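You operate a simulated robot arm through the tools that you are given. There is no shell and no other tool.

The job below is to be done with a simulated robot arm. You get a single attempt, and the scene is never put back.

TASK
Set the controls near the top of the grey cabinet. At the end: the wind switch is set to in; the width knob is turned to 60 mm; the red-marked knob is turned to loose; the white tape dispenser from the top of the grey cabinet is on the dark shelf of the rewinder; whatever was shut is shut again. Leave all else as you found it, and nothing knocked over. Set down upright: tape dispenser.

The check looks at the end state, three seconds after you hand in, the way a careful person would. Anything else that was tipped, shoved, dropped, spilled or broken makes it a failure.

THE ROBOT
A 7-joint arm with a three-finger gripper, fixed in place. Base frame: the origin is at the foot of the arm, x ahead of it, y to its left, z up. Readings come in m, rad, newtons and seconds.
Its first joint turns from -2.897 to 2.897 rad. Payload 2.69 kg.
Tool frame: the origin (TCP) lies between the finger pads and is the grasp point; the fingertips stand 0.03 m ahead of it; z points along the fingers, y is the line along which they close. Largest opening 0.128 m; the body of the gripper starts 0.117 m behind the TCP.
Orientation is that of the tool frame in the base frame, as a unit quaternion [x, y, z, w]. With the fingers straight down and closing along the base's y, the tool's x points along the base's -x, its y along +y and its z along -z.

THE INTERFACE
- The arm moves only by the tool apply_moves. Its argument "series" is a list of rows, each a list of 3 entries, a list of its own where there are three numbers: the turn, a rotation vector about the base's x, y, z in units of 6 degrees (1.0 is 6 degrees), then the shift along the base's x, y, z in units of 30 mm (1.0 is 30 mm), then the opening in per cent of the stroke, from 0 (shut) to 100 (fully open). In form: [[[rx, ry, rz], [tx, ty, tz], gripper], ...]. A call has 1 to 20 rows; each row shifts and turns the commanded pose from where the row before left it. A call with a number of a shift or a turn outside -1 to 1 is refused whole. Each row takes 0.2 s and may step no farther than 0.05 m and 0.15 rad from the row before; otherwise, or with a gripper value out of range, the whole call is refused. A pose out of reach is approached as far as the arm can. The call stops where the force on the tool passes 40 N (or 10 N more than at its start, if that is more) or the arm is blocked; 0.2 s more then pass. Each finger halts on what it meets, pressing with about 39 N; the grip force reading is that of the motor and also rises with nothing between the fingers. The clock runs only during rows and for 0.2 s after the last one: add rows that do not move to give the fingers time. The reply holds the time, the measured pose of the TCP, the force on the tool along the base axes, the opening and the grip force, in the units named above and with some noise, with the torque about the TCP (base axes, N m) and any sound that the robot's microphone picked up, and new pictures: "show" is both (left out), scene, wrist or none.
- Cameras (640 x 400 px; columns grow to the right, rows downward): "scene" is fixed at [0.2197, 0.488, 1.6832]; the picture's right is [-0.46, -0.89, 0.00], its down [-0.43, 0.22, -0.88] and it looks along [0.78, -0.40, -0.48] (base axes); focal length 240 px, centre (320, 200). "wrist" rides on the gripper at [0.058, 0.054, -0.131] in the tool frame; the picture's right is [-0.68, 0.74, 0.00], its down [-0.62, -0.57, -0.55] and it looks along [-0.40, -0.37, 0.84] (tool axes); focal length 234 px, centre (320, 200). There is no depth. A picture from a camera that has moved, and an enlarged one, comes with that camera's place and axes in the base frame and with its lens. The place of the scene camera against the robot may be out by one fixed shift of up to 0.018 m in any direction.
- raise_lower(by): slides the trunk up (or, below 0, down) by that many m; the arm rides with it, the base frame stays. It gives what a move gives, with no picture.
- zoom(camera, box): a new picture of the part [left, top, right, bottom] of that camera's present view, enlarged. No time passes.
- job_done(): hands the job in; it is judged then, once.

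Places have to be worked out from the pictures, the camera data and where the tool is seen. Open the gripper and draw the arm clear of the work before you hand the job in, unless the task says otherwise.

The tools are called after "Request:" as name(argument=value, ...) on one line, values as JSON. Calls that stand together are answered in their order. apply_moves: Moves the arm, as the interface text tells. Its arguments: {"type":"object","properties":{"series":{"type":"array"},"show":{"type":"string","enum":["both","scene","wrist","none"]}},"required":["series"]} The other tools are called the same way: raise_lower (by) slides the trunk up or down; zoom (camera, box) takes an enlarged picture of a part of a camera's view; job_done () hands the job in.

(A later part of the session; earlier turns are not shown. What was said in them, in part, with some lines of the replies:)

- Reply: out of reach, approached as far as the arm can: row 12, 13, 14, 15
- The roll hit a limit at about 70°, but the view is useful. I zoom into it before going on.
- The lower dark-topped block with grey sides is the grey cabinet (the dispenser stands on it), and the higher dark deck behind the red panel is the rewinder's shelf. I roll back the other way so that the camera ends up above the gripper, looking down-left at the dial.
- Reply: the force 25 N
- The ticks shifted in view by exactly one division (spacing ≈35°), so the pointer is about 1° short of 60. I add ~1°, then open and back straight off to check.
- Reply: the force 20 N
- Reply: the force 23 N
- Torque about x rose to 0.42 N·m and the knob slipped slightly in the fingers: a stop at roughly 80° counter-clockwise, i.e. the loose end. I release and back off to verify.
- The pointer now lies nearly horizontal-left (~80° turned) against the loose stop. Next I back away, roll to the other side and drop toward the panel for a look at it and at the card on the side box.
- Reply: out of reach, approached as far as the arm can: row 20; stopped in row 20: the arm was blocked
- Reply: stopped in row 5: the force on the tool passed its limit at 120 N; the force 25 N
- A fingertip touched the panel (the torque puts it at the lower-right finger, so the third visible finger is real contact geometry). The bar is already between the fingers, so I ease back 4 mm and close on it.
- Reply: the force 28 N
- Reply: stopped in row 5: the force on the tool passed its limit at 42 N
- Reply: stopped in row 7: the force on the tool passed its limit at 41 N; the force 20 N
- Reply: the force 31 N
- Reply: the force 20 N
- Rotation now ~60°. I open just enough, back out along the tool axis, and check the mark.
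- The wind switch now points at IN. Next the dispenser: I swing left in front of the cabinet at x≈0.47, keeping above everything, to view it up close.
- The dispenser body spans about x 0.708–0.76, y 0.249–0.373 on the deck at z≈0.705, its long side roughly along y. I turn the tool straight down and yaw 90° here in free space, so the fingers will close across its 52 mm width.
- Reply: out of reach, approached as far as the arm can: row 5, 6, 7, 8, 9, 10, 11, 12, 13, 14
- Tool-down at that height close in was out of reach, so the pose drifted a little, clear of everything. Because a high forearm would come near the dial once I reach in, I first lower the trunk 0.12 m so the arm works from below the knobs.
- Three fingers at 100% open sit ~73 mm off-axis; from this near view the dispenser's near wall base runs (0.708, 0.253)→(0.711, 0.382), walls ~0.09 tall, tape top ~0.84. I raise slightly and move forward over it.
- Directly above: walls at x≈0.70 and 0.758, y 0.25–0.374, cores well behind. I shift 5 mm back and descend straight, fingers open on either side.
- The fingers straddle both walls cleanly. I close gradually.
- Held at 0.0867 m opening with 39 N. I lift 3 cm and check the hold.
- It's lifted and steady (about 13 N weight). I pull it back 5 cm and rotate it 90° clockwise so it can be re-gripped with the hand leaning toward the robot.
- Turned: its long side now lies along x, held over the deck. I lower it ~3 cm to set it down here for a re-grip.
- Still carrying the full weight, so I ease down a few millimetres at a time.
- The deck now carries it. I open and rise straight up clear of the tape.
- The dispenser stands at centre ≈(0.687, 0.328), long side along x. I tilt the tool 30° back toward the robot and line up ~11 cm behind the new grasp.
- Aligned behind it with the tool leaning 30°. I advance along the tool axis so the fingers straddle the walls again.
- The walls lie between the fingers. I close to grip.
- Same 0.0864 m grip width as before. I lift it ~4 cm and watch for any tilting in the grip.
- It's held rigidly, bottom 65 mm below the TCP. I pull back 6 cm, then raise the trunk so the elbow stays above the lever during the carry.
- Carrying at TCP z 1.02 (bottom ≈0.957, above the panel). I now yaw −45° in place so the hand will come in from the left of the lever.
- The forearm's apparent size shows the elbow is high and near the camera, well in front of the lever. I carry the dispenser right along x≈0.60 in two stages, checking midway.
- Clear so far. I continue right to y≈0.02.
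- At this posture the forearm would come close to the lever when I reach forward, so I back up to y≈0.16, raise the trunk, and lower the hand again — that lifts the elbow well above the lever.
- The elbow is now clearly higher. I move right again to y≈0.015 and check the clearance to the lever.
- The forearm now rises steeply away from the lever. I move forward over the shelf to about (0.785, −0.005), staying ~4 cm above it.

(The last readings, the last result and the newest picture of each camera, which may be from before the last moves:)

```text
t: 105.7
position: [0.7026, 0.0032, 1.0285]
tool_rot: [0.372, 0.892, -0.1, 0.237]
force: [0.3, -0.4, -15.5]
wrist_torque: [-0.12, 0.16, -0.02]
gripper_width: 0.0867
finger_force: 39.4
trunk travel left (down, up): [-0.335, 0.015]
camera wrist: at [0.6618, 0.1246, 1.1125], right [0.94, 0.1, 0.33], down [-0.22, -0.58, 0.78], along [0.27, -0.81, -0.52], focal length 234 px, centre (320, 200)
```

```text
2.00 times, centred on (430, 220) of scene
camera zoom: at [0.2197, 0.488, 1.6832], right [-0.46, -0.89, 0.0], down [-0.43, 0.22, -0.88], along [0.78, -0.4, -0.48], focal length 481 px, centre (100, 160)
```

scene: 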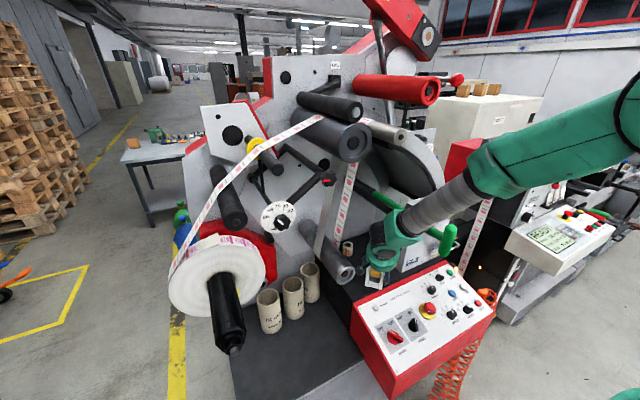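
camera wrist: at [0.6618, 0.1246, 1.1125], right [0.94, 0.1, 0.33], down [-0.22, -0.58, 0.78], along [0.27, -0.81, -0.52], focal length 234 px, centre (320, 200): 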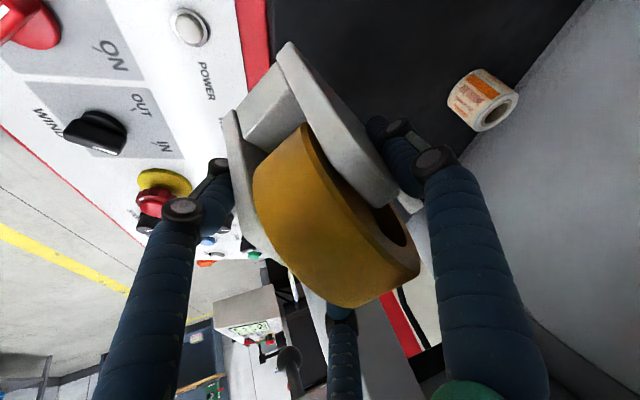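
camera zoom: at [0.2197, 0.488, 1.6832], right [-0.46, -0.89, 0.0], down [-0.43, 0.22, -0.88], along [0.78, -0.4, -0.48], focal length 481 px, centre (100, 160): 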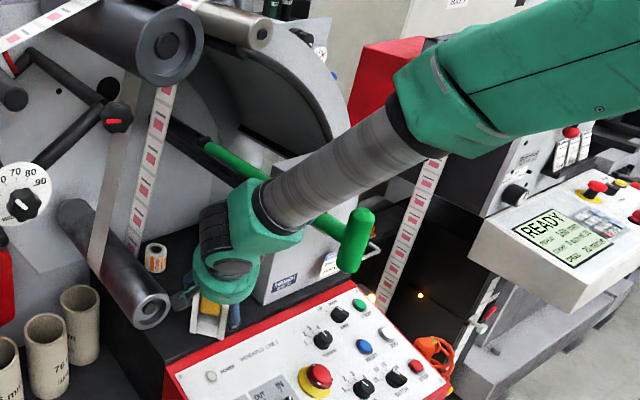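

The forearm passes well left of and above the T-handle. I continue the last ~8 cm forward.

Request:
apply_moves(series=[[[0, 0, 0], [0.8, -0.09, 0], 30], [[0, 0, 0], [0.9, -0.09, 0], 30], [[0, 0, 0], [0.9, -0.09, 0], 30], [[0, 0, 0], [0.15, 0, 0], 30], [[0, 0, 0], [0, 0, 0], 30]])

Request:
zoom(camera="scene", box=[300, 140, 480, 300])

Request:
zoom(camera="wrist", box=[180, 0, 480, 240])

```text
t: 106.2
position: [0.7291, -0.0094, 1.0249]
tool_rot: [0.371, 0.893, -0.105, 0.233]
force: [-23.5, -47.9, 12.6]
wrist_torque: [8.07, -0.69, 5.96]
gripper_width: 0.0866
finger_force: 39.1
trunk travel left (down, up): [-0.335, 0.015]
stopped in row 2: the force on the tool passed its limit at 107 N (the readings are from after the stop); the commanded pose is now the measured one
camera wrist: at [0.6887, 0.1121, 1.1088], right [0.94, 0.1, 0.32], down [-0.21, -0.58, 0.79], along [0.27, -0.81, -0.52], focal length 234 px, centre (320, 200)
```

scene: 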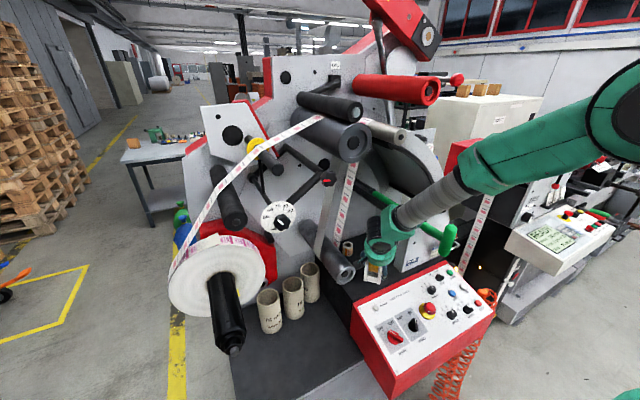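
wrist: 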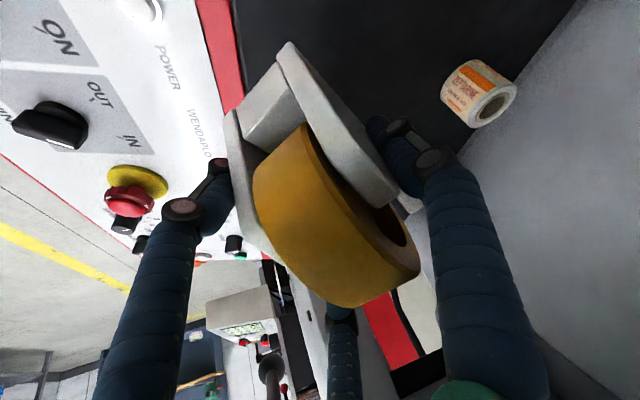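

```text
2.50 times, centred on (390, 220) of scene
camera zoom: at [0.2197, 0.488, 1.6832], right [-0.46, -0.89, 0.0], down [-0.43, 0.22, -0.88], along [0.78, -0.4, -0.48], focal length 601 px, centre (145, 150)
```

zoom: 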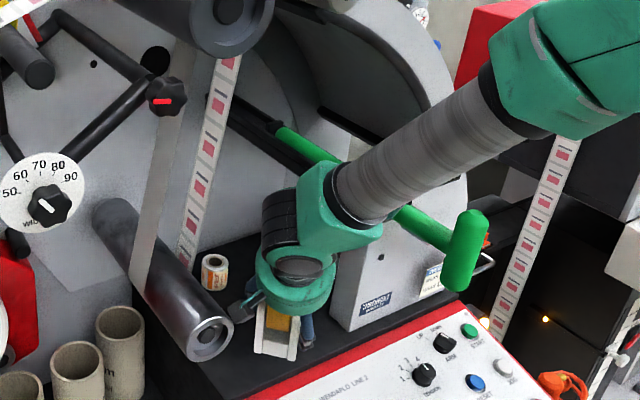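

```text
1.67 times, centred on (330, 120) of wrist
camera zoom: at [0.6887, 0.1121, 1.1088], right [0.94, 0.1, 0.32], down [-0.21, -0.58, 0.79], along [0.27, -0.81, -0.52], focal length 390 px, centre (303, 333)
```

zoom: 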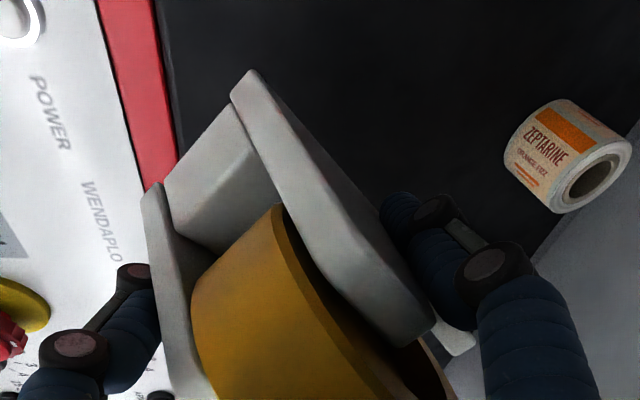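

The stop was the hand-mounted camera box touching the chrome tube; depth cues show the tube tip is really near (0.68, 0.18, 1.10), closer than I'd placed it. I back off away from it (toward −x, −y) and check everything.

Request:
apply_moves(series=[[[0, 0, 0], [-0.25, -0.35, 0.1], 30], [[0, 0, 0], [-0.5, -0.2, 0], 30], [[0, 0, 0], [0, -0.15, 0], 30], [[0, 0, 0], [0, 0, 0], 30]])

Request:
zoom(camera="scene", box=[290, 140, 470, 300])

```text
t: 107.2
position: [0.7121, -0.0234, 1.0266]
tool_rot: [0.37, 0.893, -0.104, 0.235]
force: [0.1, 0.5, -14.5]
wrist_torque: [-0.1, 0.17, 0.0]
gripper_width: 0.0864
finger_force: 39.4
trunk travel left (down, up): [-0.335, 0.015]
camera wrist: at [0.67, 0.0976, 1.1116], right [0.94, 0.1, 0.33], down [-0.21, -0.58, 0.79], along [0.27, -0.81, -0.52], focal length 234 px, centre (320, 200)
```

scene: 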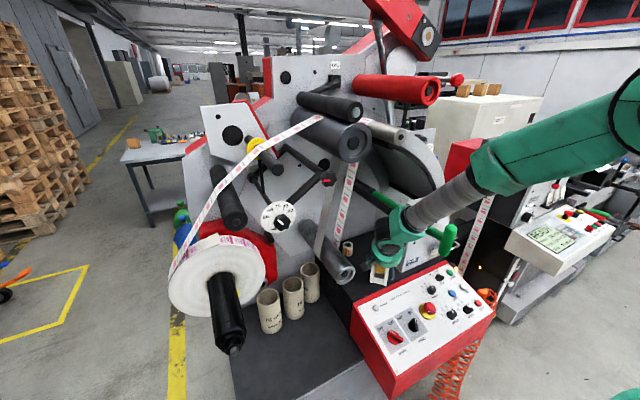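
wrist: 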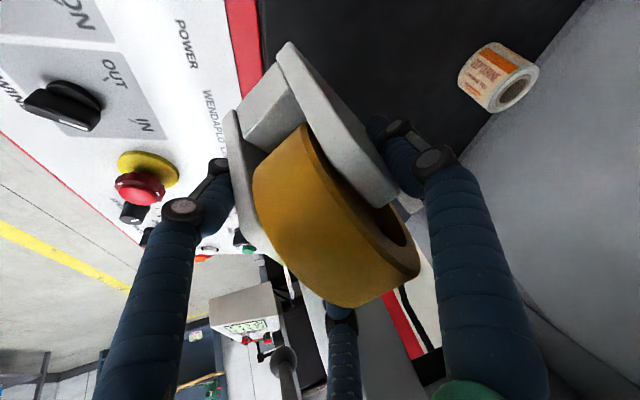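

```text
2.50 times, centred on (380, 220) of scene
camera zoom: at [0.2197, 0.488, 1.6832], right [-0.46, -0.89, 0.0], down [-0.43, 0.22, -0.88], along [0.78, -0.4, -0.48], focal length 601 px, centre (170, 150)
```

zoom: 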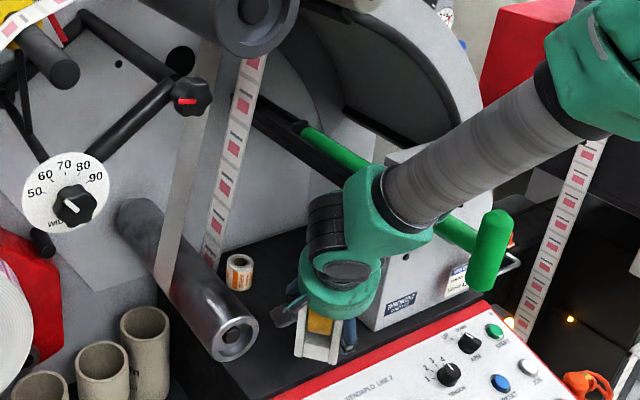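

Free again and nothing displaced. I shift to y≈−0.035 for ~2.5 cm clearance to the tube, then go forward over the shelf.

Request:
apply_moves(series=[[[0, 0, 0], [0, -0.4, 0], 30], [[0, 0, 0], [0.5, 0, 0], 30], [[0, 0, 0], [0.65, 0, 0], 30], [[0, 0, 0], [0.65, 0, 0], 30], [[0, 0, 0], [0.6, 0, 0], 30], [[0, 0, 0], [0, 0, 0], 30]])

Request:
zoom(camera="scene", box=[300, 140, 480, 300])

Request:
zoom(camera="wrist", box=[180, 0, 500, 240])

```text
t: 108.6
position: [0.7845, -0.0362, 1.0268]
tool_rot: [0.371, 0.893, -0.104, 0.234]
force: [-0.1, -0.2, -13.4]
wrist_torque: [-0.1, 0.15, -0.01]
gripper_width: 0.0864
finger_force: 39.1
trunk travel left (down, up): [-0.335, 0.015]
camera wrist: at [0.7424, 0.0856, 1.1117], right [0.94, 0.1, 0.33], down [-0.21, -0.58, 0.79], along [0.27, -0.81, -0.52], focal length 234 px, centre (320, 200)
```

scene: 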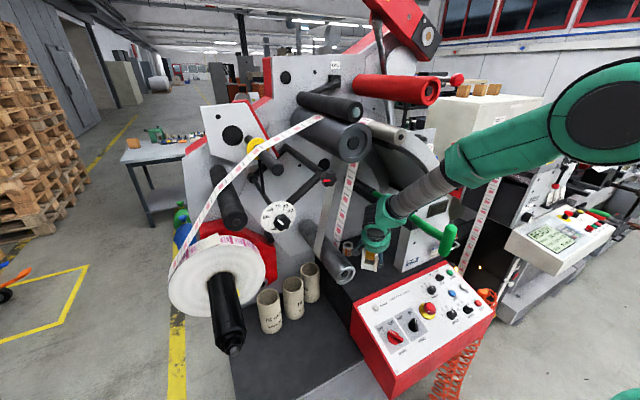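
wrist: 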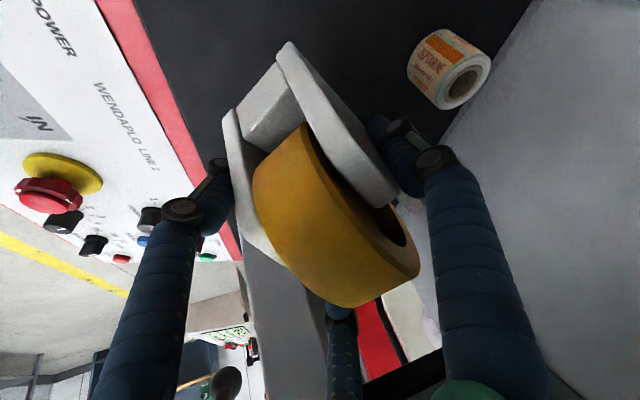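

```text
2.50 times, centred on (390, 220) of scene
camera zoom: at [0.2197, 0.488, 1.6832], right [-0.46, -0.89, 0.0], down [-0.43, 0.22, -0.88], along [0.78, -0.4, -0.48], focal length 601 px, centre (145, 150)
```

zoom: 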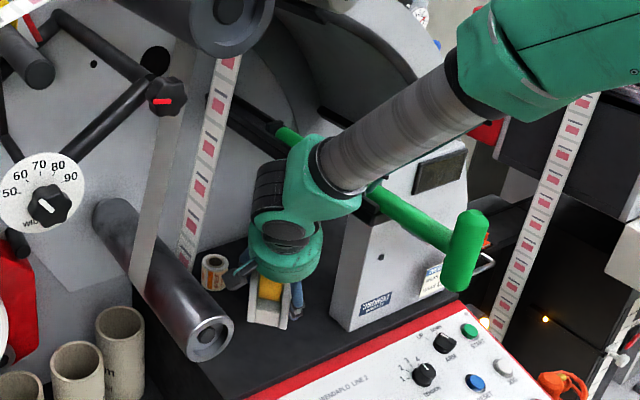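

```text
1.67 times, centred on (340, 120) of wrist
camera zoom: at [0.7424, 0.0856, 1.1117], right [0.94, 0.1, 0.33], down [-0.21, -0.58, 0.79], along [0.27, -0.81, -0.52], focal length 390 px, centre (287, 333)
```

zoom: 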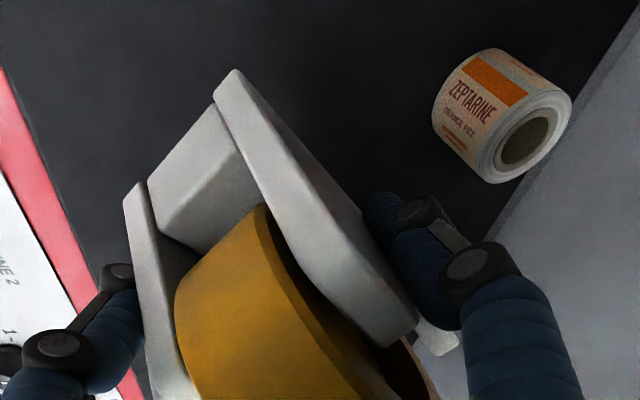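

Everything clear: dispenser above the dark shelf, tape roll and grey box each several cm away. I lower it most of the way.

Request:
apply_moves(series=[[[0, 0, 0], [0, 0, -0.4], 30], [[0, 0, 0], [0, 0, -0.4], 30], [[0, 0, 0], [0, 0, -0.3], 30], [[0, 0, 0], [0, 0, -0.1], 30], [[0, 0, 0], [0, 0, 0], 30]])

Request:
zoom(camera="scene", box=[330, 220, 430, 310])

```text
t: 109.8
position: [0.7826, -0.0365, 0.9922]
tool_rot: [0.37, 0.893, -0.104, 0.235]
force: [0.0, 0.1, -13.5]
wrist_torque: [-0.11, 0.18, 0.03]
gripper_width: 0.0866
finger_force: 38.9
trunk travel left (down, up): [-0.335, 0.015]
camera wrist: at [0.7416, 0.0854, 1.0761], right [0.94, 0.1, 0.33], down [-0.21, -0.58, 0.79], along [0.27, -0.81, -0.52], focal length 234 px, centre (320, 200)
```

scene: 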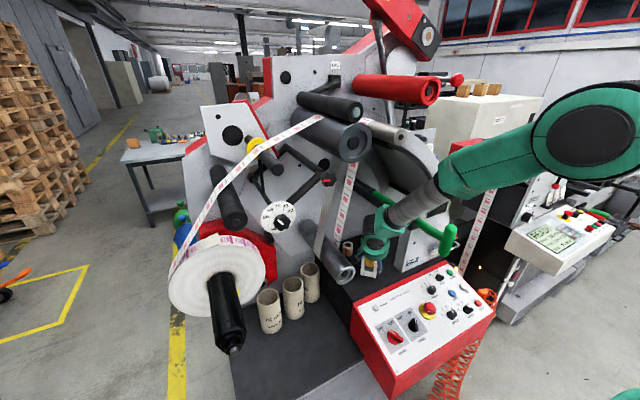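
wrist: 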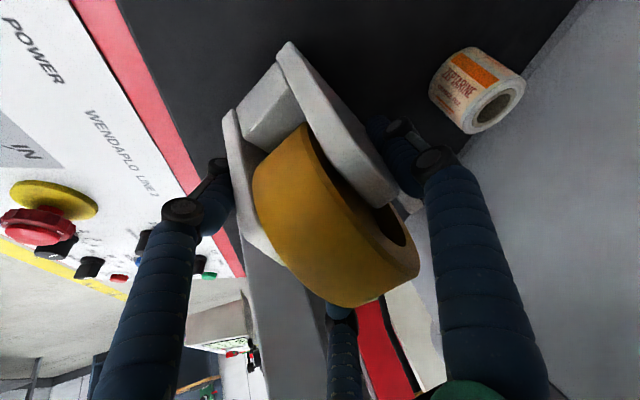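

```text
4.44 times, centred on (380, 265) of scene
camera zoom: at [0.2197, 0.488, 1.6832], right [-0.46, -0.89, 0.0], down [-0.43, 0.22, -0.88], along [0.78, -0.4, -0.48], focal length 1068 px, centre (53, -89)
```

zoom: 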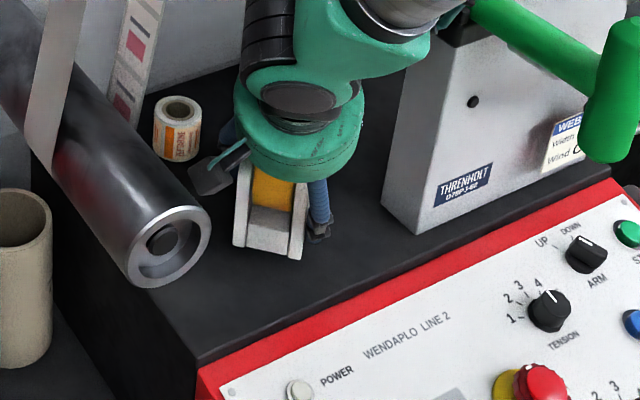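

Still hanging; I ease down a few millimetres at a time until the shelf takes the weight.

Request:
apply_moves(series=[[[0, 0, 0], [0, 0, -0.08], 30], [[0, 0, 0], [0, 0, -0.08], 30], [[0, 0, 0], [0, 0, -0.06], 30], [[0, 0, 0], [0, 0, 0], 30]], show="none")

```text
t: 110.8
position: [0.7835, -0.0357, 0.9851]
tool_rot: [0.369, 0.893, -0.104, 0.234]
force: [0.2, 0.0, -14.1]
wrist_torque: [-0.11, 0.13, 0.0]
gripper_width: 0.0866
finger_force: 38.7
trunk travel left (down, up): [-0.335, 0.015]
```

Request:
apply_moves(series=[[[0, 0, 0], [0, 0, -0.07], 30], [[0, 0, 0], [0, 0, -0.07], 30], [[0, 0, 0], [0, 0, 0], 30]], show="none")

```text
t: 111.6
position: [0.7835, -0.0357, 0.9807]
tool_rot: [0.371, 0.893, -0.104, 0.234]
force: [0.3, 0.5, -14.1]
wrist_torque: [-0.12, 0.11, -0.02]
gripper_width: 0.0868
finger_force: 39.0
trunk travel left (down, up): [-0.335, 0.015]
```

Still full weight at 0.9807; I keep easing down.

Request:
apply_moves(series=[[[0, 0, 0], [0, 0, -0.07], 30], [[0, 0, 0], [0, 0, -0.07], 30], [[0, 0, 0], [0, 0, 0], 30]], show="none")

```text
t: 112.4
position: [0.7824, -0.0356, 0.9753]
tool_rot: [0.37, 0.893, -0.104, 0.235]
force: [-0.5, -0.1, -13.2]
wrist_torque: [-0.1, 0.18, 0.02]
gripper_width: 0.0864
finger_force: 38.7
trunk travel left (down, up): [-0.335, 0.015]
```

Request:
apply_moves(series=[[[0, 0, 0], [0, 0, -0.07], 30], [[0, 0, 0], [0, 0, -0.07], 30], [[0, 0, 0], [0, 0, 0], 30]])

Request:
zoom(camera="scene", box=[330, 220, 430, 310])

```text
t: 113.2
position: [0.7837, -0.0359, 0.9732]
tool_rot: [0.37, 0.893, -0.104, 0.234]
force: [-1.0, 1.1, -10.5]
wrist_torque: [0.1, 0.18, 0.02]
gripper_width: 0.0865
finger_force: 39.2
trunk travel left (down, up): [-0.335, 0.015]
camera wrist: at [0.7418, 0.0856, 1.0571], right [0.94, 0.1, 0.33], down [-0.21, -0.58, 0.79], along [0.27, -0.81, -0.52], focal length 234 px, centre (320, 200)
```

scene: 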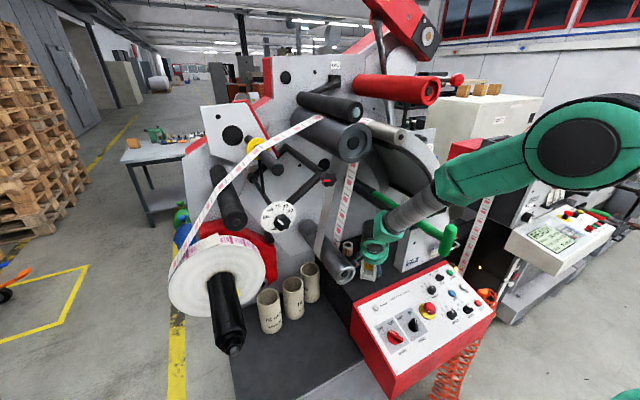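
wrist: 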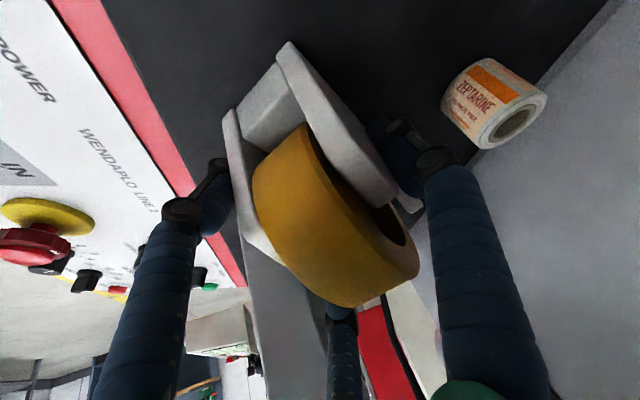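

```text
4.44 times, centred on (380, 265) of scene
camera zoom: at [0.2197, 0.488, 1.6832], right [-0.46, -0.89, 0.0], down [-0.43, 0.22, -0.88], along [0.78, -0.4, -0.48], focal length 1068 px, centre (53, -89)
```

zoom: 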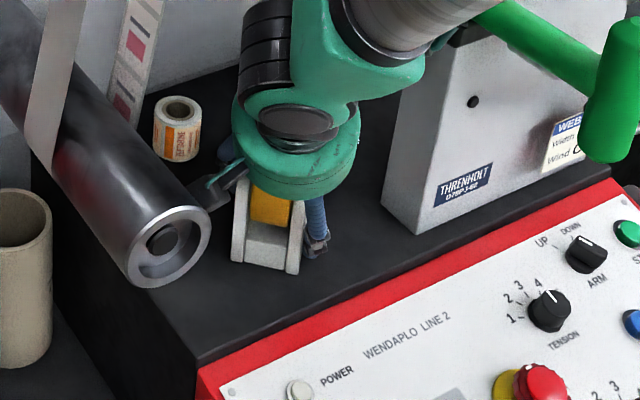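

First contact with the shelf (load dropping). I lower 2 mm more to seat it, confirming the weight transfers.

Request:
apply_moves(series=[[[0, 0, 0], [0, 0, -0.05], 30], [[0, 0, 0], [0, 0, 0], 30]], show="none")

```text
t: 113.8
position: [0.7827, -0.0356, 0.9733]
tool_rot: [0.37, 0.893, -0.104, 0.236]
force: [-4.6, 0.9, 2.5]
wrist_torque: [1.07, 0.47, 0.25]
gripper_width: 0.0868
finger_force: 38.6
trunk travel left (down, up): [-0.335, 0.015]
```

The weight is on the shelf. I open moderately (so the low finger doesn't scrape) and then lift straight up.

Request:
apply_moves(series=[[[0, 0, 0], [0, 0, 0], 72], [[0, 0, 0], [0, 0, 0], 78], [[0, 0, 0], [0, 0, 0.05], 86], [[0, 0, 0], [0, 0, 0.05], 88], [[0, 0, 0], [0, 0, 0], 88]])

Request:
zoom(camera="scene", box=[330, 220, 430, 310])

Request:
zoom(camera="wrist", box=[180, 0, 500, 280])

```text
t: 115.0
position: [0.7818, -0.035, 0.974]
tool_rot: [0.371, 0.893, -0.104, 0.234]
force: [0.4, 0.1, -0.9]
wrist_torque: [-0.02, -0.03, -0.04]
gripper_width: 0.1127
finger_force: 0.1
trunk travel left (down, up): [-0.335, 0.015]
camera wrist: at [0.7413, 0.0855, 1.0589], right [0.94, 0.1, 0.33], down [-0.21, -0.58, 0.79], along [0.27, -0.81, -0.52], focal length 234 px, centre (320, 200)
```

scene: 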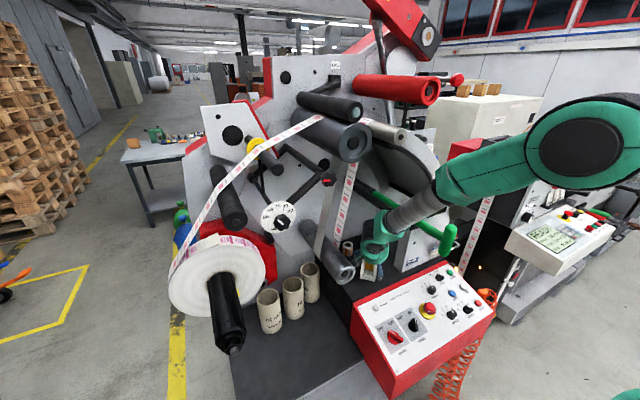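
wrist: 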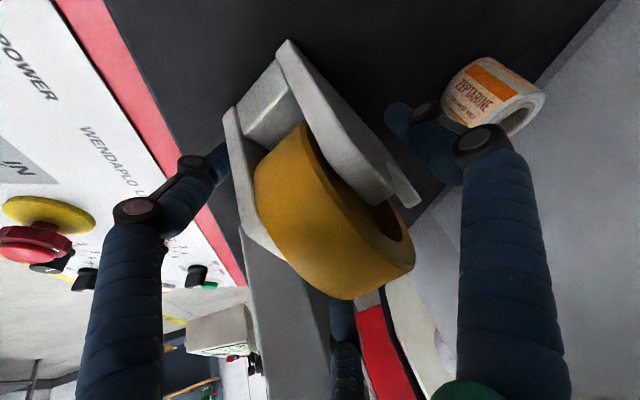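

```text
4.44 times, centred on (380, 265) of scene
camera zoom: at [0.2197, 0.488, 1.6832], right [-0.46, -0.89, 0.0], down [-0.43, 0.22, -0.88], along [0.78, -0.4, -0.48], focal length 1068 px, centre (53, -89)
```

zoom: 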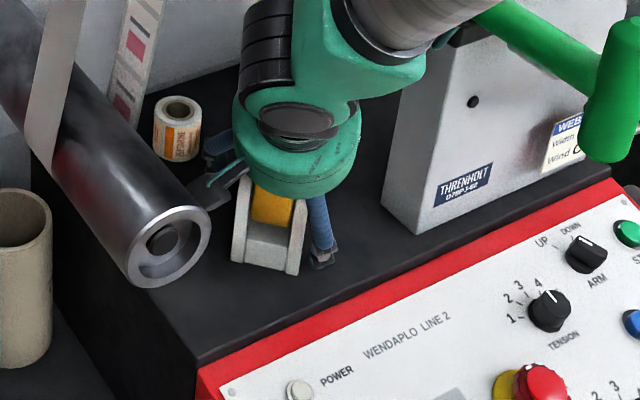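

```text
1.43 times, centred on (340, 140) of wrist
camera zoom: at [0.7413, 0.0855, 1.0589], right [0.94, 0.1, 0.33], down [-0.21, -0.58, 0.79], along [0.27, -0.81, -0.52], focal length 334 px, centre (291, 286)
```

zoom: 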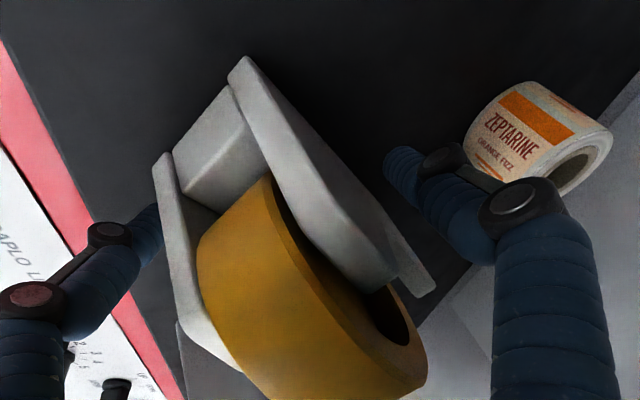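

Released cleanly; the dispenser stands upright on the shelf. I lift straight up ~12 cm.

Request:
apply_moves(series=[[[0, 0, 0], [0, 0, 0.4], 88], [[0, 0, 0], [0, 0, 0.6], 88], [[0, 0, 0], [0, 0, 0.7], 88], [[0, 0, 0], [0, 0, 0.8], 88], [[0, 0, 0], [0, 0, 0.8], 88], [[0, 0, 0], [0, 0, 0.8], 88]])

Request:
zoom(camera="scene", box=[320, 160, 480, 310])

```text
t: 116.3
position: [0.7801, -0.0325, 1.0785]
tool_rot: [0.369, 0.894, -0.105, 0.232]
force: [-0.8, 10.2, 0.7]
wrist_torque: [-1.61, -0.03, -0.54]
gripper_width: 0.1127
finger_force: 0.1
trunk travel left (down, up): [-0.335, 0.015]
stopped in row 6: the force on the tool passed its limit at 52 N (the readings are from after the stop); the commanded pose is now the measured one
camera wrist: at [0.7391, 0.0886, 1.1638], right [0.94, 0.11, 0.32], down [-0.2, -0.58, 0.79], along [0.27, -0.81, -0.52], focal length 234 px, centre (320, 200)
```

scene: 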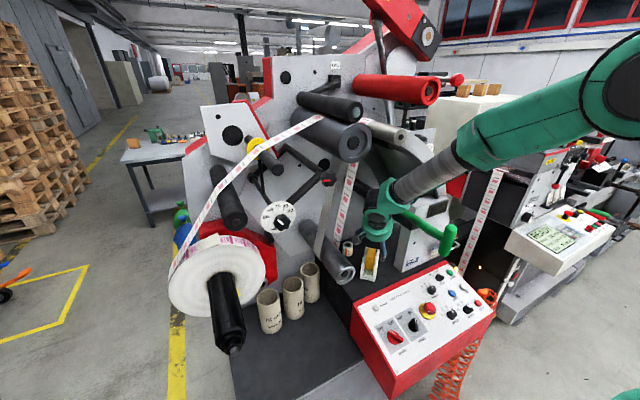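
wrist: 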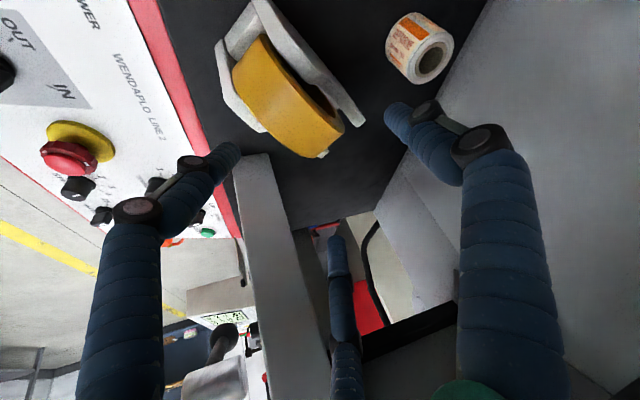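

```text
2.67 times, centred on (400, 235) of scene
camera zoom: at [0.2197, 0.488, 1.6832], right [-0.46, -0.89, 0.0], down [-0.43, 0.22, -0.88], along [0.78, -0.4, -0.48], focal length 641 px, centre (107, 107)
```

zoom: 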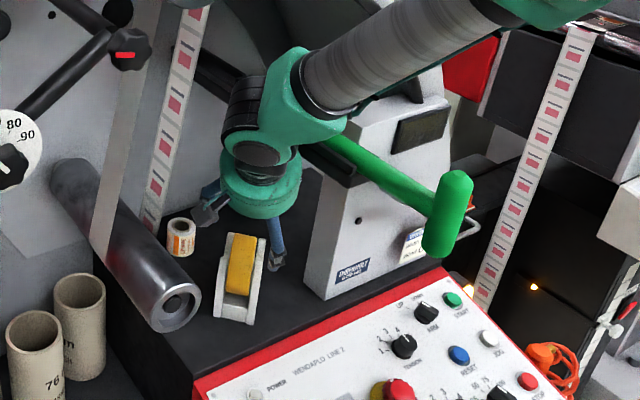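

The hand brushed the lever's shaft side while rising; the lever hasn't moved. I shift away from it (toward −x, +y, along the dispenser's own long axis), then rise a bit more.

Request:
apply_moves(series=[[[0, 0, 0], [-0.2, 0.35, 0], 88], [[0, 0, 0], [-0.35, 0.4, 0], 88], [[0, 0, 0], [0, 0, 0], 88]])

Request:
zoom(camera="scene", box=[320, 160, 480, 310])

```text
t: 117.1
position: [0.7633, -0.0117, 1.0782]
tool_rot: [0.369, 0.894, -0.105, 0.231]
force: [-0.2, 0.4, -0.3]
wrist_torque: [0.02, 0.03, 0.01]
gripper_width: 0.1122
finger_force: 0.1
trunk travel left (down, up): [-0.335, 0.015]
camera wrist: at [0.7224, 0.1096, 1.1639], right [0.94, 0.11, 0.32], down [-0.2, -0.58, 0.79], along [0.27, -0.81, -0.52], focal length 234 px, centre (320, 200)
```

scene: 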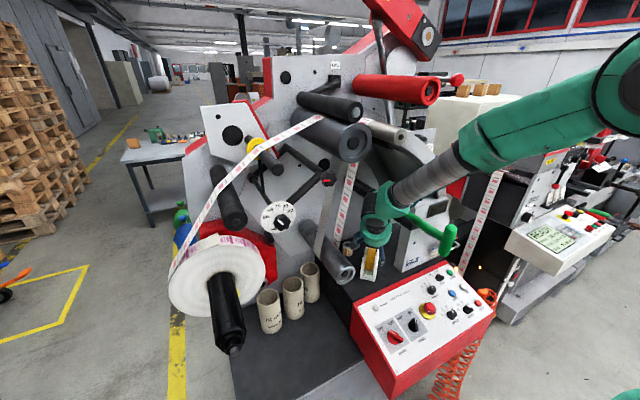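
wrist: 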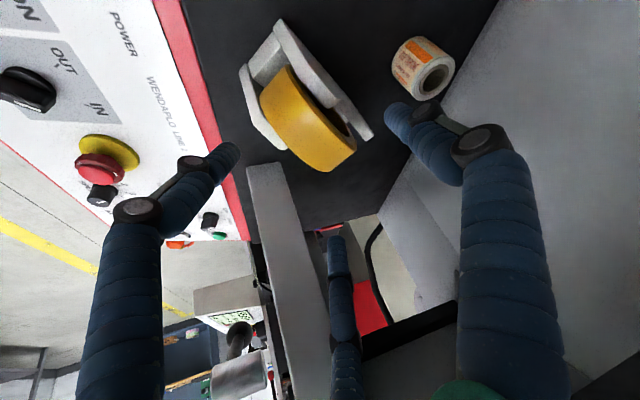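

```text
2.67 times, centred on (400, 235) of scene
camera zoom: at [0.2197, 0.488, 1.6832], right [-0.46, -0.89, 0.0], down [-0.43, 0.22, -0.88], along [0.78, -0.4, -0.48], focal length 641 px, centre (107, 107)
```

zoom: 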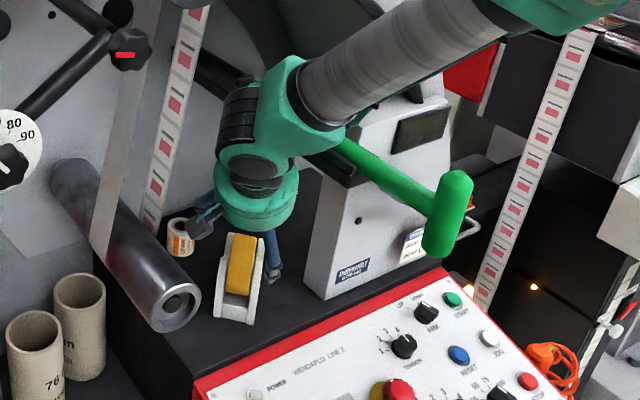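

Free of contact. I rise a little more while edging left, then withdraw toward the robot.

Request:
apply_moves(series=[[[0, 0, 0], [0, 0.1, 0.4], 88], [[0, 0, 0], [-0.1, 0.2, 0.5], 88], [[0, 0, 0], [-0.6, 0.1, 0.1], 88], [[0, 0, 0], [-0.9, 0, 0], 88], [[0, 0, 0], [-0.9, 0, 0], 88], [[0, 0, 0], [-0.9, 0, 0], 88], [[0, 0, 0], [-0.9, 0, 0], 88]])

Request:
zoom(camera="scene", box=[300, 160, 480, 310])

```text
t: 118.7
position: [0.6334, -0.0, 1.1101]
tool_rot: [0.37, 0.894, -0.105, 0.231]
force: [0.7, -0.9, 0.6]
wrist_torque: [-0.02, 0.01, 0.0]
gripper_width: 0.1129
finger_force: 0.1
trunk travel left (down, up): [-0.335, 0.015]
camera wrist: at [0.5934, 0.1213, 1.1944], right [0.94, 0.11, 0.32], down [-0.2, -0.58, 0.79], along [0.27, -0.81, -0.52], focal length 234 px, centre (320, 200)
```

scene: 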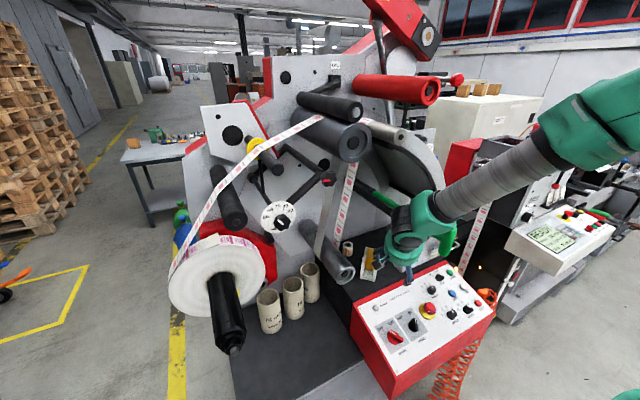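
wrist: 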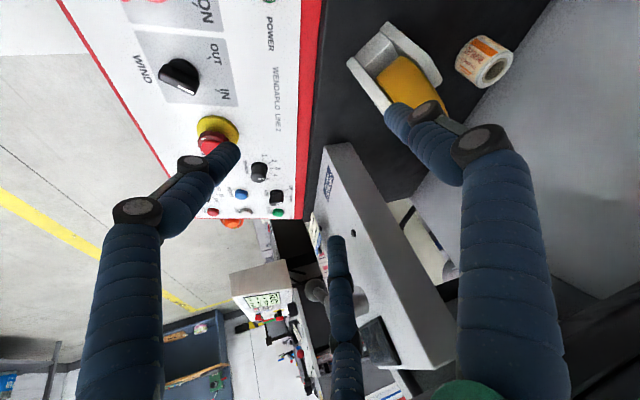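

```text
2.67 times, centred on (390, 235) of scene
camera zoom: at [0.2197, 0.488, 1.6832], right [-0.46, -0.89, 0.0], down [-0.43, 0.22, -0.88], along [0.78, -0.4, -0.48], focal length 641 px, centre (133, 107)
```

zoom: 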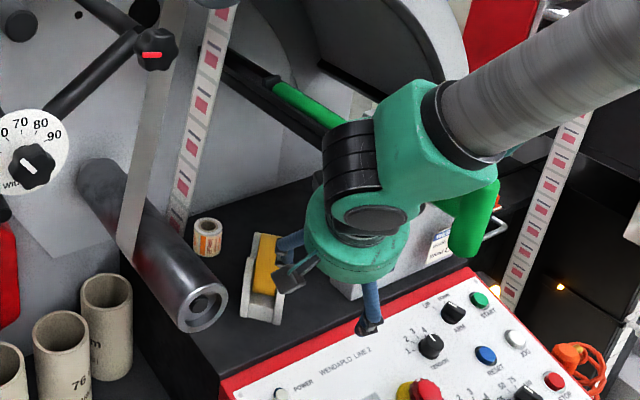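

Request:
apply_moves(series=[[[0, 0, 0], [-0.2, 0.8, 0], 80], [[0, 0, 0], [-0.3, 0.9, 0], 80], [[0, 0, 0], [-0.3, 0.9, 0.2], 80], [[0, 0, 0], [-0.3, 0.9, 0.2], 80], [[0, 0, 0], [-0.3, 0.9, 0.2], 80]])

Request:
zoom(camera="scene", box=[320, 200, 460, 310])

Request:
zoom(camera="scene", box=[345, 230, 405, 280])

```text
t: 119.9
position: [0.5909, 0.1313, 1.1277]
tool_rot: [0.369, 0.894, -0.105, 0.231]
force: [-0.6, 0.2, -0.9]
wrist_torque: [-0.01, 0.04, 0.01]
gripper_width: 0.1024
finger_force: 0.1
trunk travel left (down, up): [-0.335, 0.015]
camera wrist: at [0.5507, 0.2533, 1.2117], right [0.94, 0.11, 0.32], down [-0.2, -0.58, 0.79], along [0.27, -0.81, -0.52], focal length 234 px, centre (320, 200)
```

scene: 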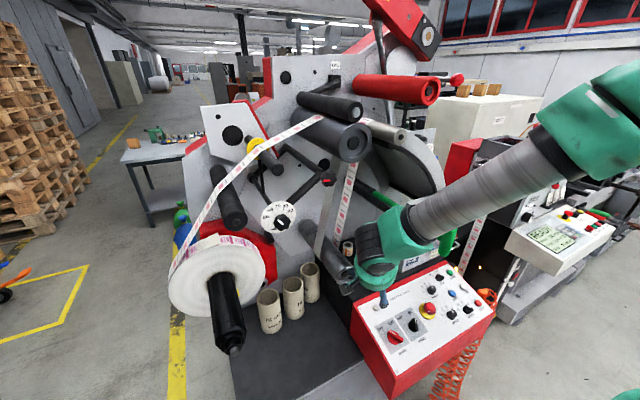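
wrist: 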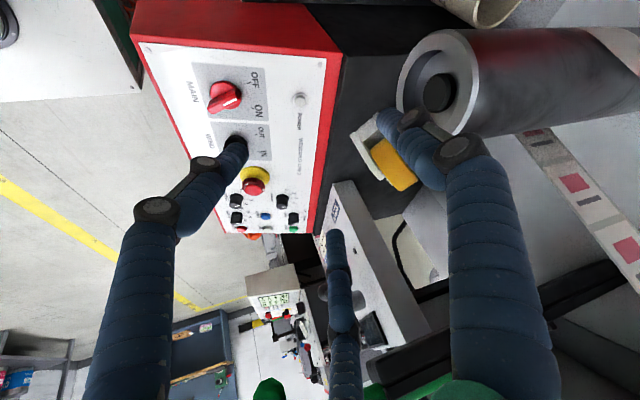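

```text
3.64 times, centred on (390, 255) of scene
camera zoom: at [0.2197, 0.488, 1.6832], right [-0.46, -0.89, 0.0], down [-0.43, 0.22, -0.88], along [0.78, -0.4, -0.48], focal length 874 px, centre (66, 0)
```

zoom: 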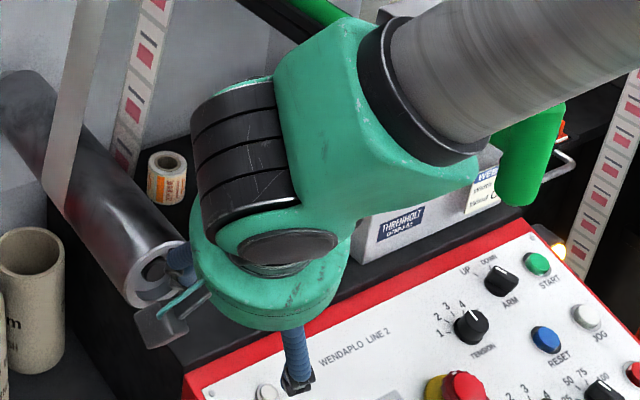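

```text
8.00 times, centred on (375, 255) of scene
camera zoom: at [0.2197, 0.488, 1.6832], right [-0.46, -0.89, 0.0], down [-0.43, 0.22, -0.88], along [0.78, -0.4, -0.48], focal length 1923 px, centre (-120, -240)
```

zoom: 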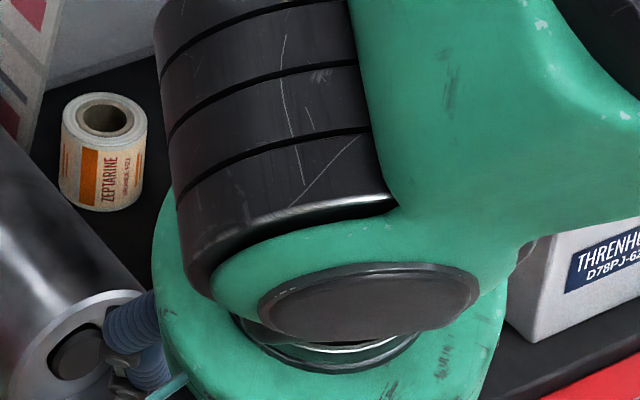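

One finger is close to the tube's open end, so I draw back toward the robot before going any further left.

Request:
apply_moves(series=[[[0, 0, 0], [-0.8, 0, 0], 80], [[0, 0, 0], [-0.9, 0, 0], 80], [[0, 0, 0], [-0.9, 0.3, 0.3], 80], [[0, 0, 0], [-0.5, 0.9, 0.5], 80], [[0, 0, 0], [0, 0.9, 0.5], 80], [[0, 0, 0], [0, 0.9, 0.5], 80]])

Request:
zoom(camera="scene", box=[320, 200, 460, 310])

Request:
zoom(camera="wrist", box=[300, 40, 480, 240])

```text
t: 121.3
position: [0.4998, 0.2214, 1.1802]
tool_rot: [0.369, 0.894, -0.105, 0.232]
force: [0.4, 0.0, -0.5]
wrist_torque: [0.02, 0.02, 0.01]
gripper_width: 0.1027
finger_force: 0.1
trunk travel left (down, up): [-0.335, 0.015]
camera wrist: at [0.4594, 0.3437, 1.2652], right [0.94, 0.11, 0.32], down [-0.2, -0.58, 0.79], along [0.27, -0.81, -0.52], focal length 234 px, centre (320, 200)
```

scene: 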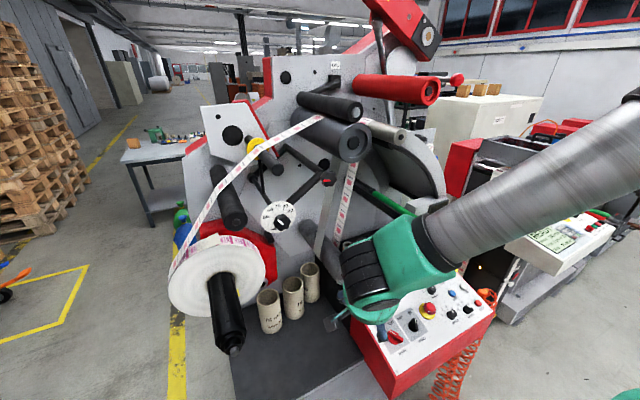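
wrist: 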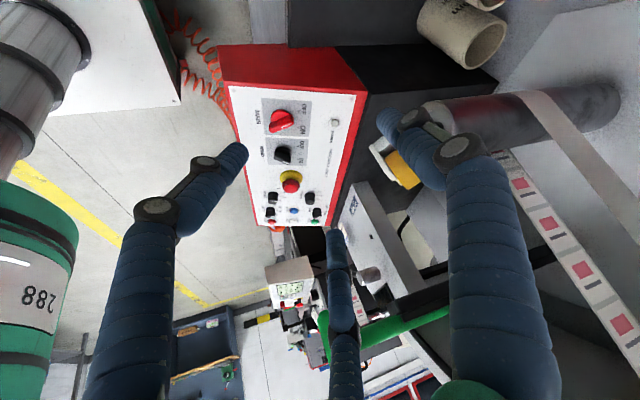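

```text
3.64 times, centred on (390, 255) of scene
camera zoom: at [0.2197, 0.488, 1.6832], right [-0.46, -0.89, 0.0], down [-0.43, 0.22, -0.88], along [0.78, -0.4, -0.48], focal length 874 px, centre (66, 0)
```

zoom: 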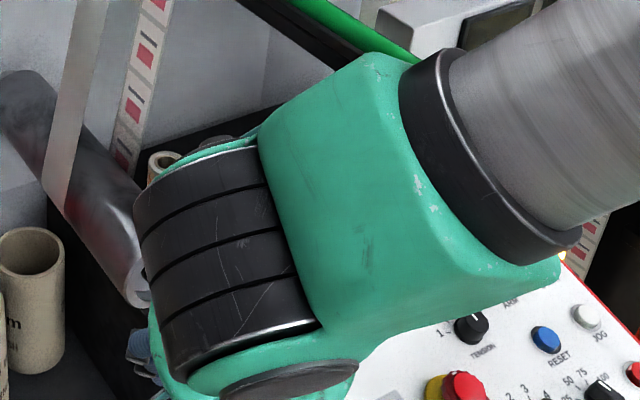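

```text
2.00 times, centred on (390, 140) of wrist
camera zoom: at [0.4594, 0.3437, 1.2652], right [0.94, 0.11, 0.32], down [-0.2, -0.58, 0.79], along [0.27, -0.81, -0.52], focal length 468 px, centre (180, 320)
```

zoom: 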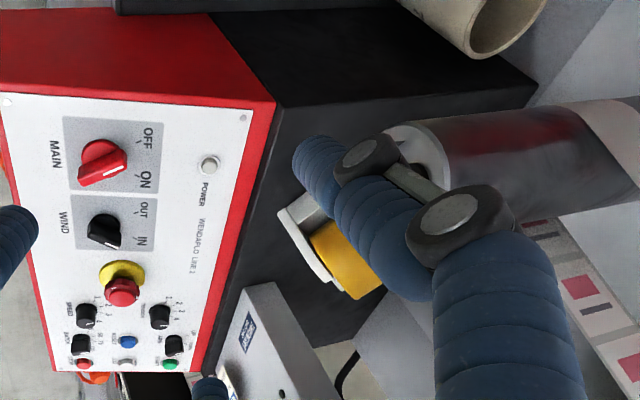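

I yaw the wrist a bit so the camera sees the dispenser unobstructed.

Request:
apply_moves(series=[[[0, 0, 1], [-0.2, 0, 0], 80], [[0, 0, 1], [-0.2, 0, 0], 80], [[0, 0, 1], [-0.2, 0, 0], 80], [[0, 0, 1], [-0.2, 0, 0], 80]])

Request:
zoom(camera="wrist", box=[240, 60, 420, 220])

```text
t: 122.3
position: [0.4764, 0.2224, 1.1813]
tool_rot: [0.175, 0.951, -0.053, 0.248]
force: [-0.2, -0.8, 0.3]
wrist_torque: [-0.03, 0.0, 0.01]
gripper_width: 0.1024
finger_force: 0.1
trunk travel left (down, up): [-0.335, 0.015]
camera wrist: at [0.3894, 0.316, 1.2664], right [0.82, 0.48, 0.32], down [0.05, -0.61, 0.79], along [0.58, -0.63, -0.52], focal length 234 px, centre (320, 200)
```

scene: 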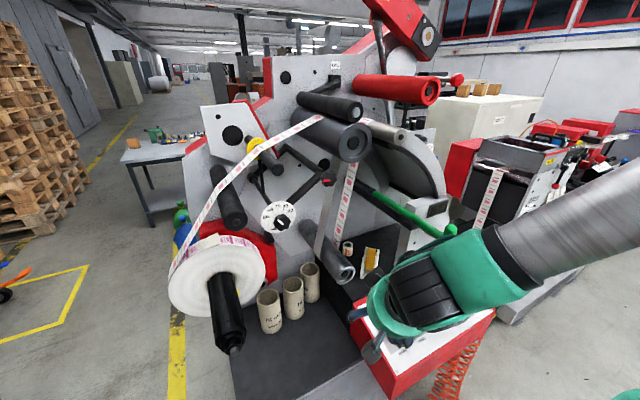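
wrist: 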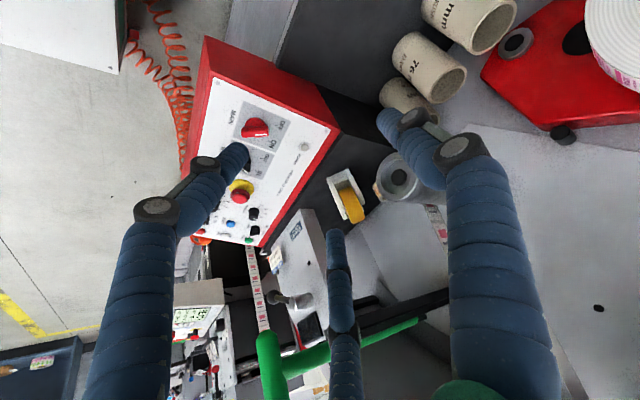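

```text
2.50 times, centred on (330, 140) of wrist
camera zoom: at [0.3894, 0.316, 1.2664], right [0.82, 0.48, 0.32], down [0.05, -0.61, 0.79], along [0.58, -0.63, -0.52], focal length 585 px, centre (295, 350)
```

zoom: 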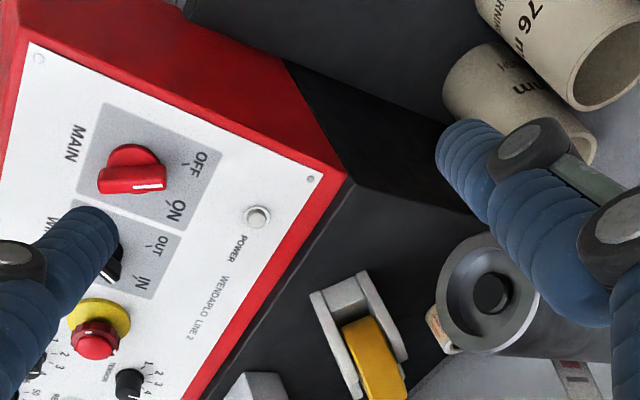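

Request:
zoom(camera="scene", box=[325, 215, 415, 295])

Request:
zoom(camera="scene", box=[250, 140, 390, 250])

```text
5.00 times, centred on (370, 255) of scene
camera zoom: at [0.2197, 0.488, 1.6832], right [-0.46, -0.89, 0.0], down [-0.43, 0.22, -0.88], along [0.78, -0.4, -0.48], focal length 1202 px, centre (70, -75)
```

zoom: 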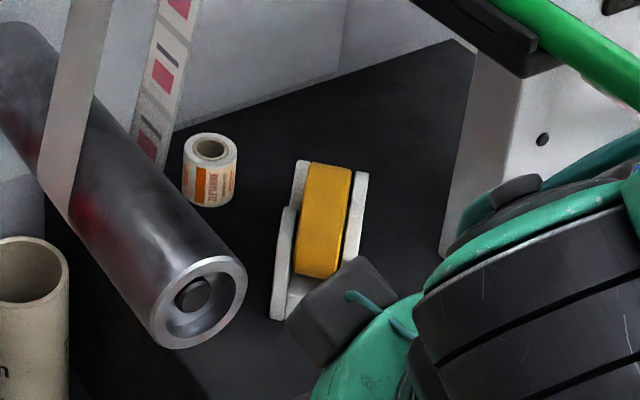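

```text
3.64 times, centred on (320, 195) of scene
camera zoom: at [0.2197, 0.488, 1.6832], right [-0.46, -0.89, 0.0], down [-0.43, 0.22, -0.88], along [0.78, -0.4, -0.48], focal length 874 px, centre (320, 218)
```

zoom: 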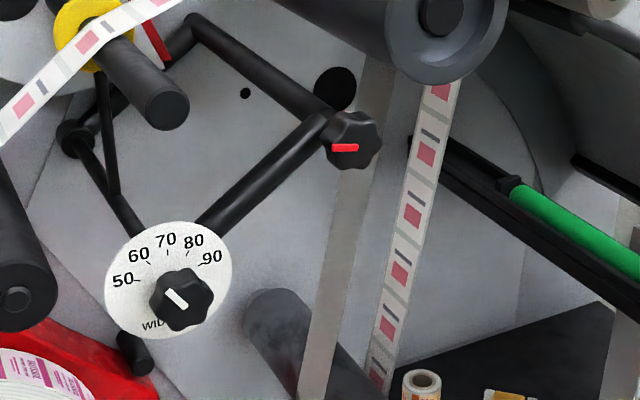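

All three controls read as wanted: width at 60, red mark at the loose stop, wind at IN, and the dispenser is upright on the dark shelf with the tape roll beside it unmoved. I draw the arm back and up for a final unobstructed check.

Request:
apply_moves(series=[[[0, 0, 0], [-0.3, 0, 0.8], 80], [[0, 0, 0], [-0.3, -0.3, 0.9], 80], [[0, 0, 0], [-0.3, -0.4, 0.9], 80], [[0, 0, 0], [-0.2, -0.4, 0.9], 80], [[0, 0, 0], [0, -0.4, 0.9], 80], [[0, 0, 0], [0, -0.4, 0.9], 80]])

Request:
zoom(camera="scene", box=[320, 200, 520, 360])

Request:
zoom(camera="wrist", box=[180, 40, 420, 240])

```text
t: 123.7
position: [0.4427, 0.1654, 1.3397]
tool_rot: [0.175, 0.951, -0.054, 0.248]
force: [0.2, -0.5, -1.0]
wrist_torque: [-0.02, 0.01, 0.04]
gripper_width: 0.1022
finger_force: 0.1
trunk travel left (down, up): [-0.335, 0.015]
camera wrist: at [0.3565, 0.2585, 1.4249], right [0.82, 0.48, 0.32], down [0.05, -0.61, 0.79], along [0.57, -0.63, -0.52], focal length 234 px, centre (320, 200)
```

scene: 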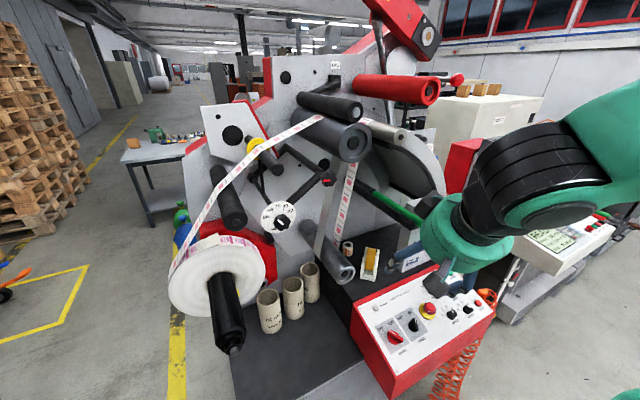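
wrist: 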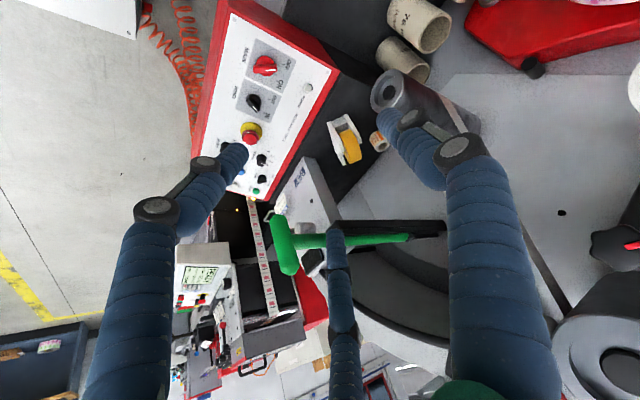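

```text
2.50 times, centred on (420, 280) of scene
camera zoom: at [0.2197, 0.488, 1.6832], right [-0.46, -0.89, 0.0], down [-0.43, 0.22, -0.88], along [0.78, -0.4, -0.48], focal length 601 px, centre (70, 0)
```

zoom: 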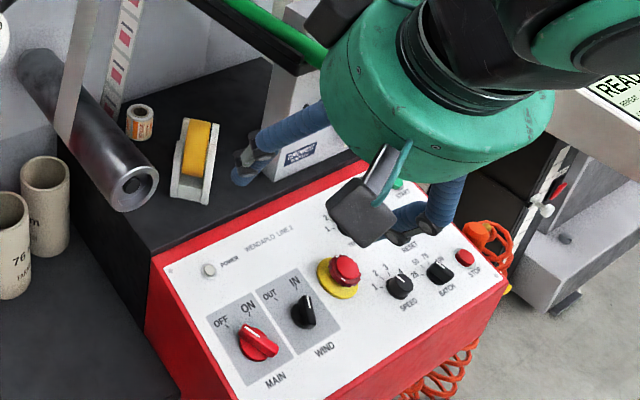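

```text
2.00 times, centred on (300, 140) of wrist
camera zoom: at [0.3565, 0.2585, 1.4249], right [0.82, 0.48, 0.32], down [0.05, -0.61, 0.79], along [0.57, -0.63, -0.52], focal length 468 px, centre (360, 320)
```

zoom: 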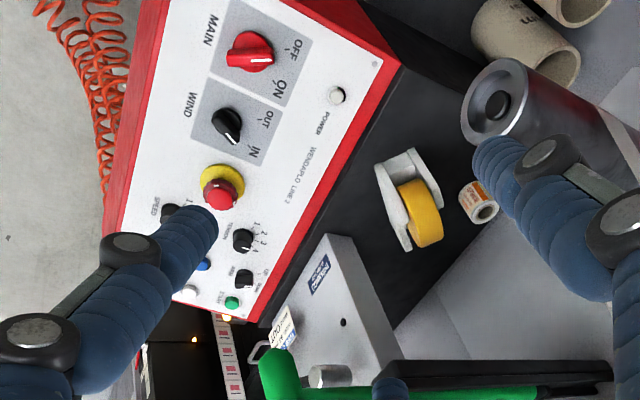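

Final check: the width knob points to 60, the wind switch to IN, and the red-marked knob is turned counter-clockwise against its stop. I found no "loose" label, so I took that stop as loose. The white dispenser stands upright on the dark shelf. MAIN, the E-stop, the lever, the tube, the cores and the tape roll all look as they did at the start. The gripper is open and the arm is clear, so I hand in.

Request:
job_done()

```text
The job is handed in.
```

I set all three controls, moved the dispenser, and handed the job in. I don't have the check's result.

- **Wind switch:** turned from OUT to IN.
- **Width knob:** turned from 50 to 60 mm. The pointer measured within about a degree of the 60 mark.
- **Red-marked knob:** turned counter-clockwise about 80°, until it hit a stop. The knob has no "loose" or "tight" label, so I took that stop as loose.
- **Tape dispenser:** it stands upright on the dark shelf behind the red control panel. I took the dark-topped grey block it started on as the grey cabinet and that shelf as the rewinder's. I set it down once on the cabinet to re-grip it before moving it across.
- **Shut things:** I opened nothing, so there was nothing to shut again.

The arm hit something three times along the way:

- **Control panel:** a fingertip pressed on it while I was reaching for the wind switch.
- **Chrome tube:** the camera box on the hand hit it while I was carrying the dispenser, peaking at about 107 N.
- **Green T-handle:** the hand appears to have brushed its shaft on the way out, peaking at about 52 N.

Each time the arm stopped and I backed off. In the last pictures the tube, T-handle, cores, tape roll and other panel controls looked unmoved.

The gripper is open and the arm is clear of the work. The trunk is about 0.16 m higher than it started.
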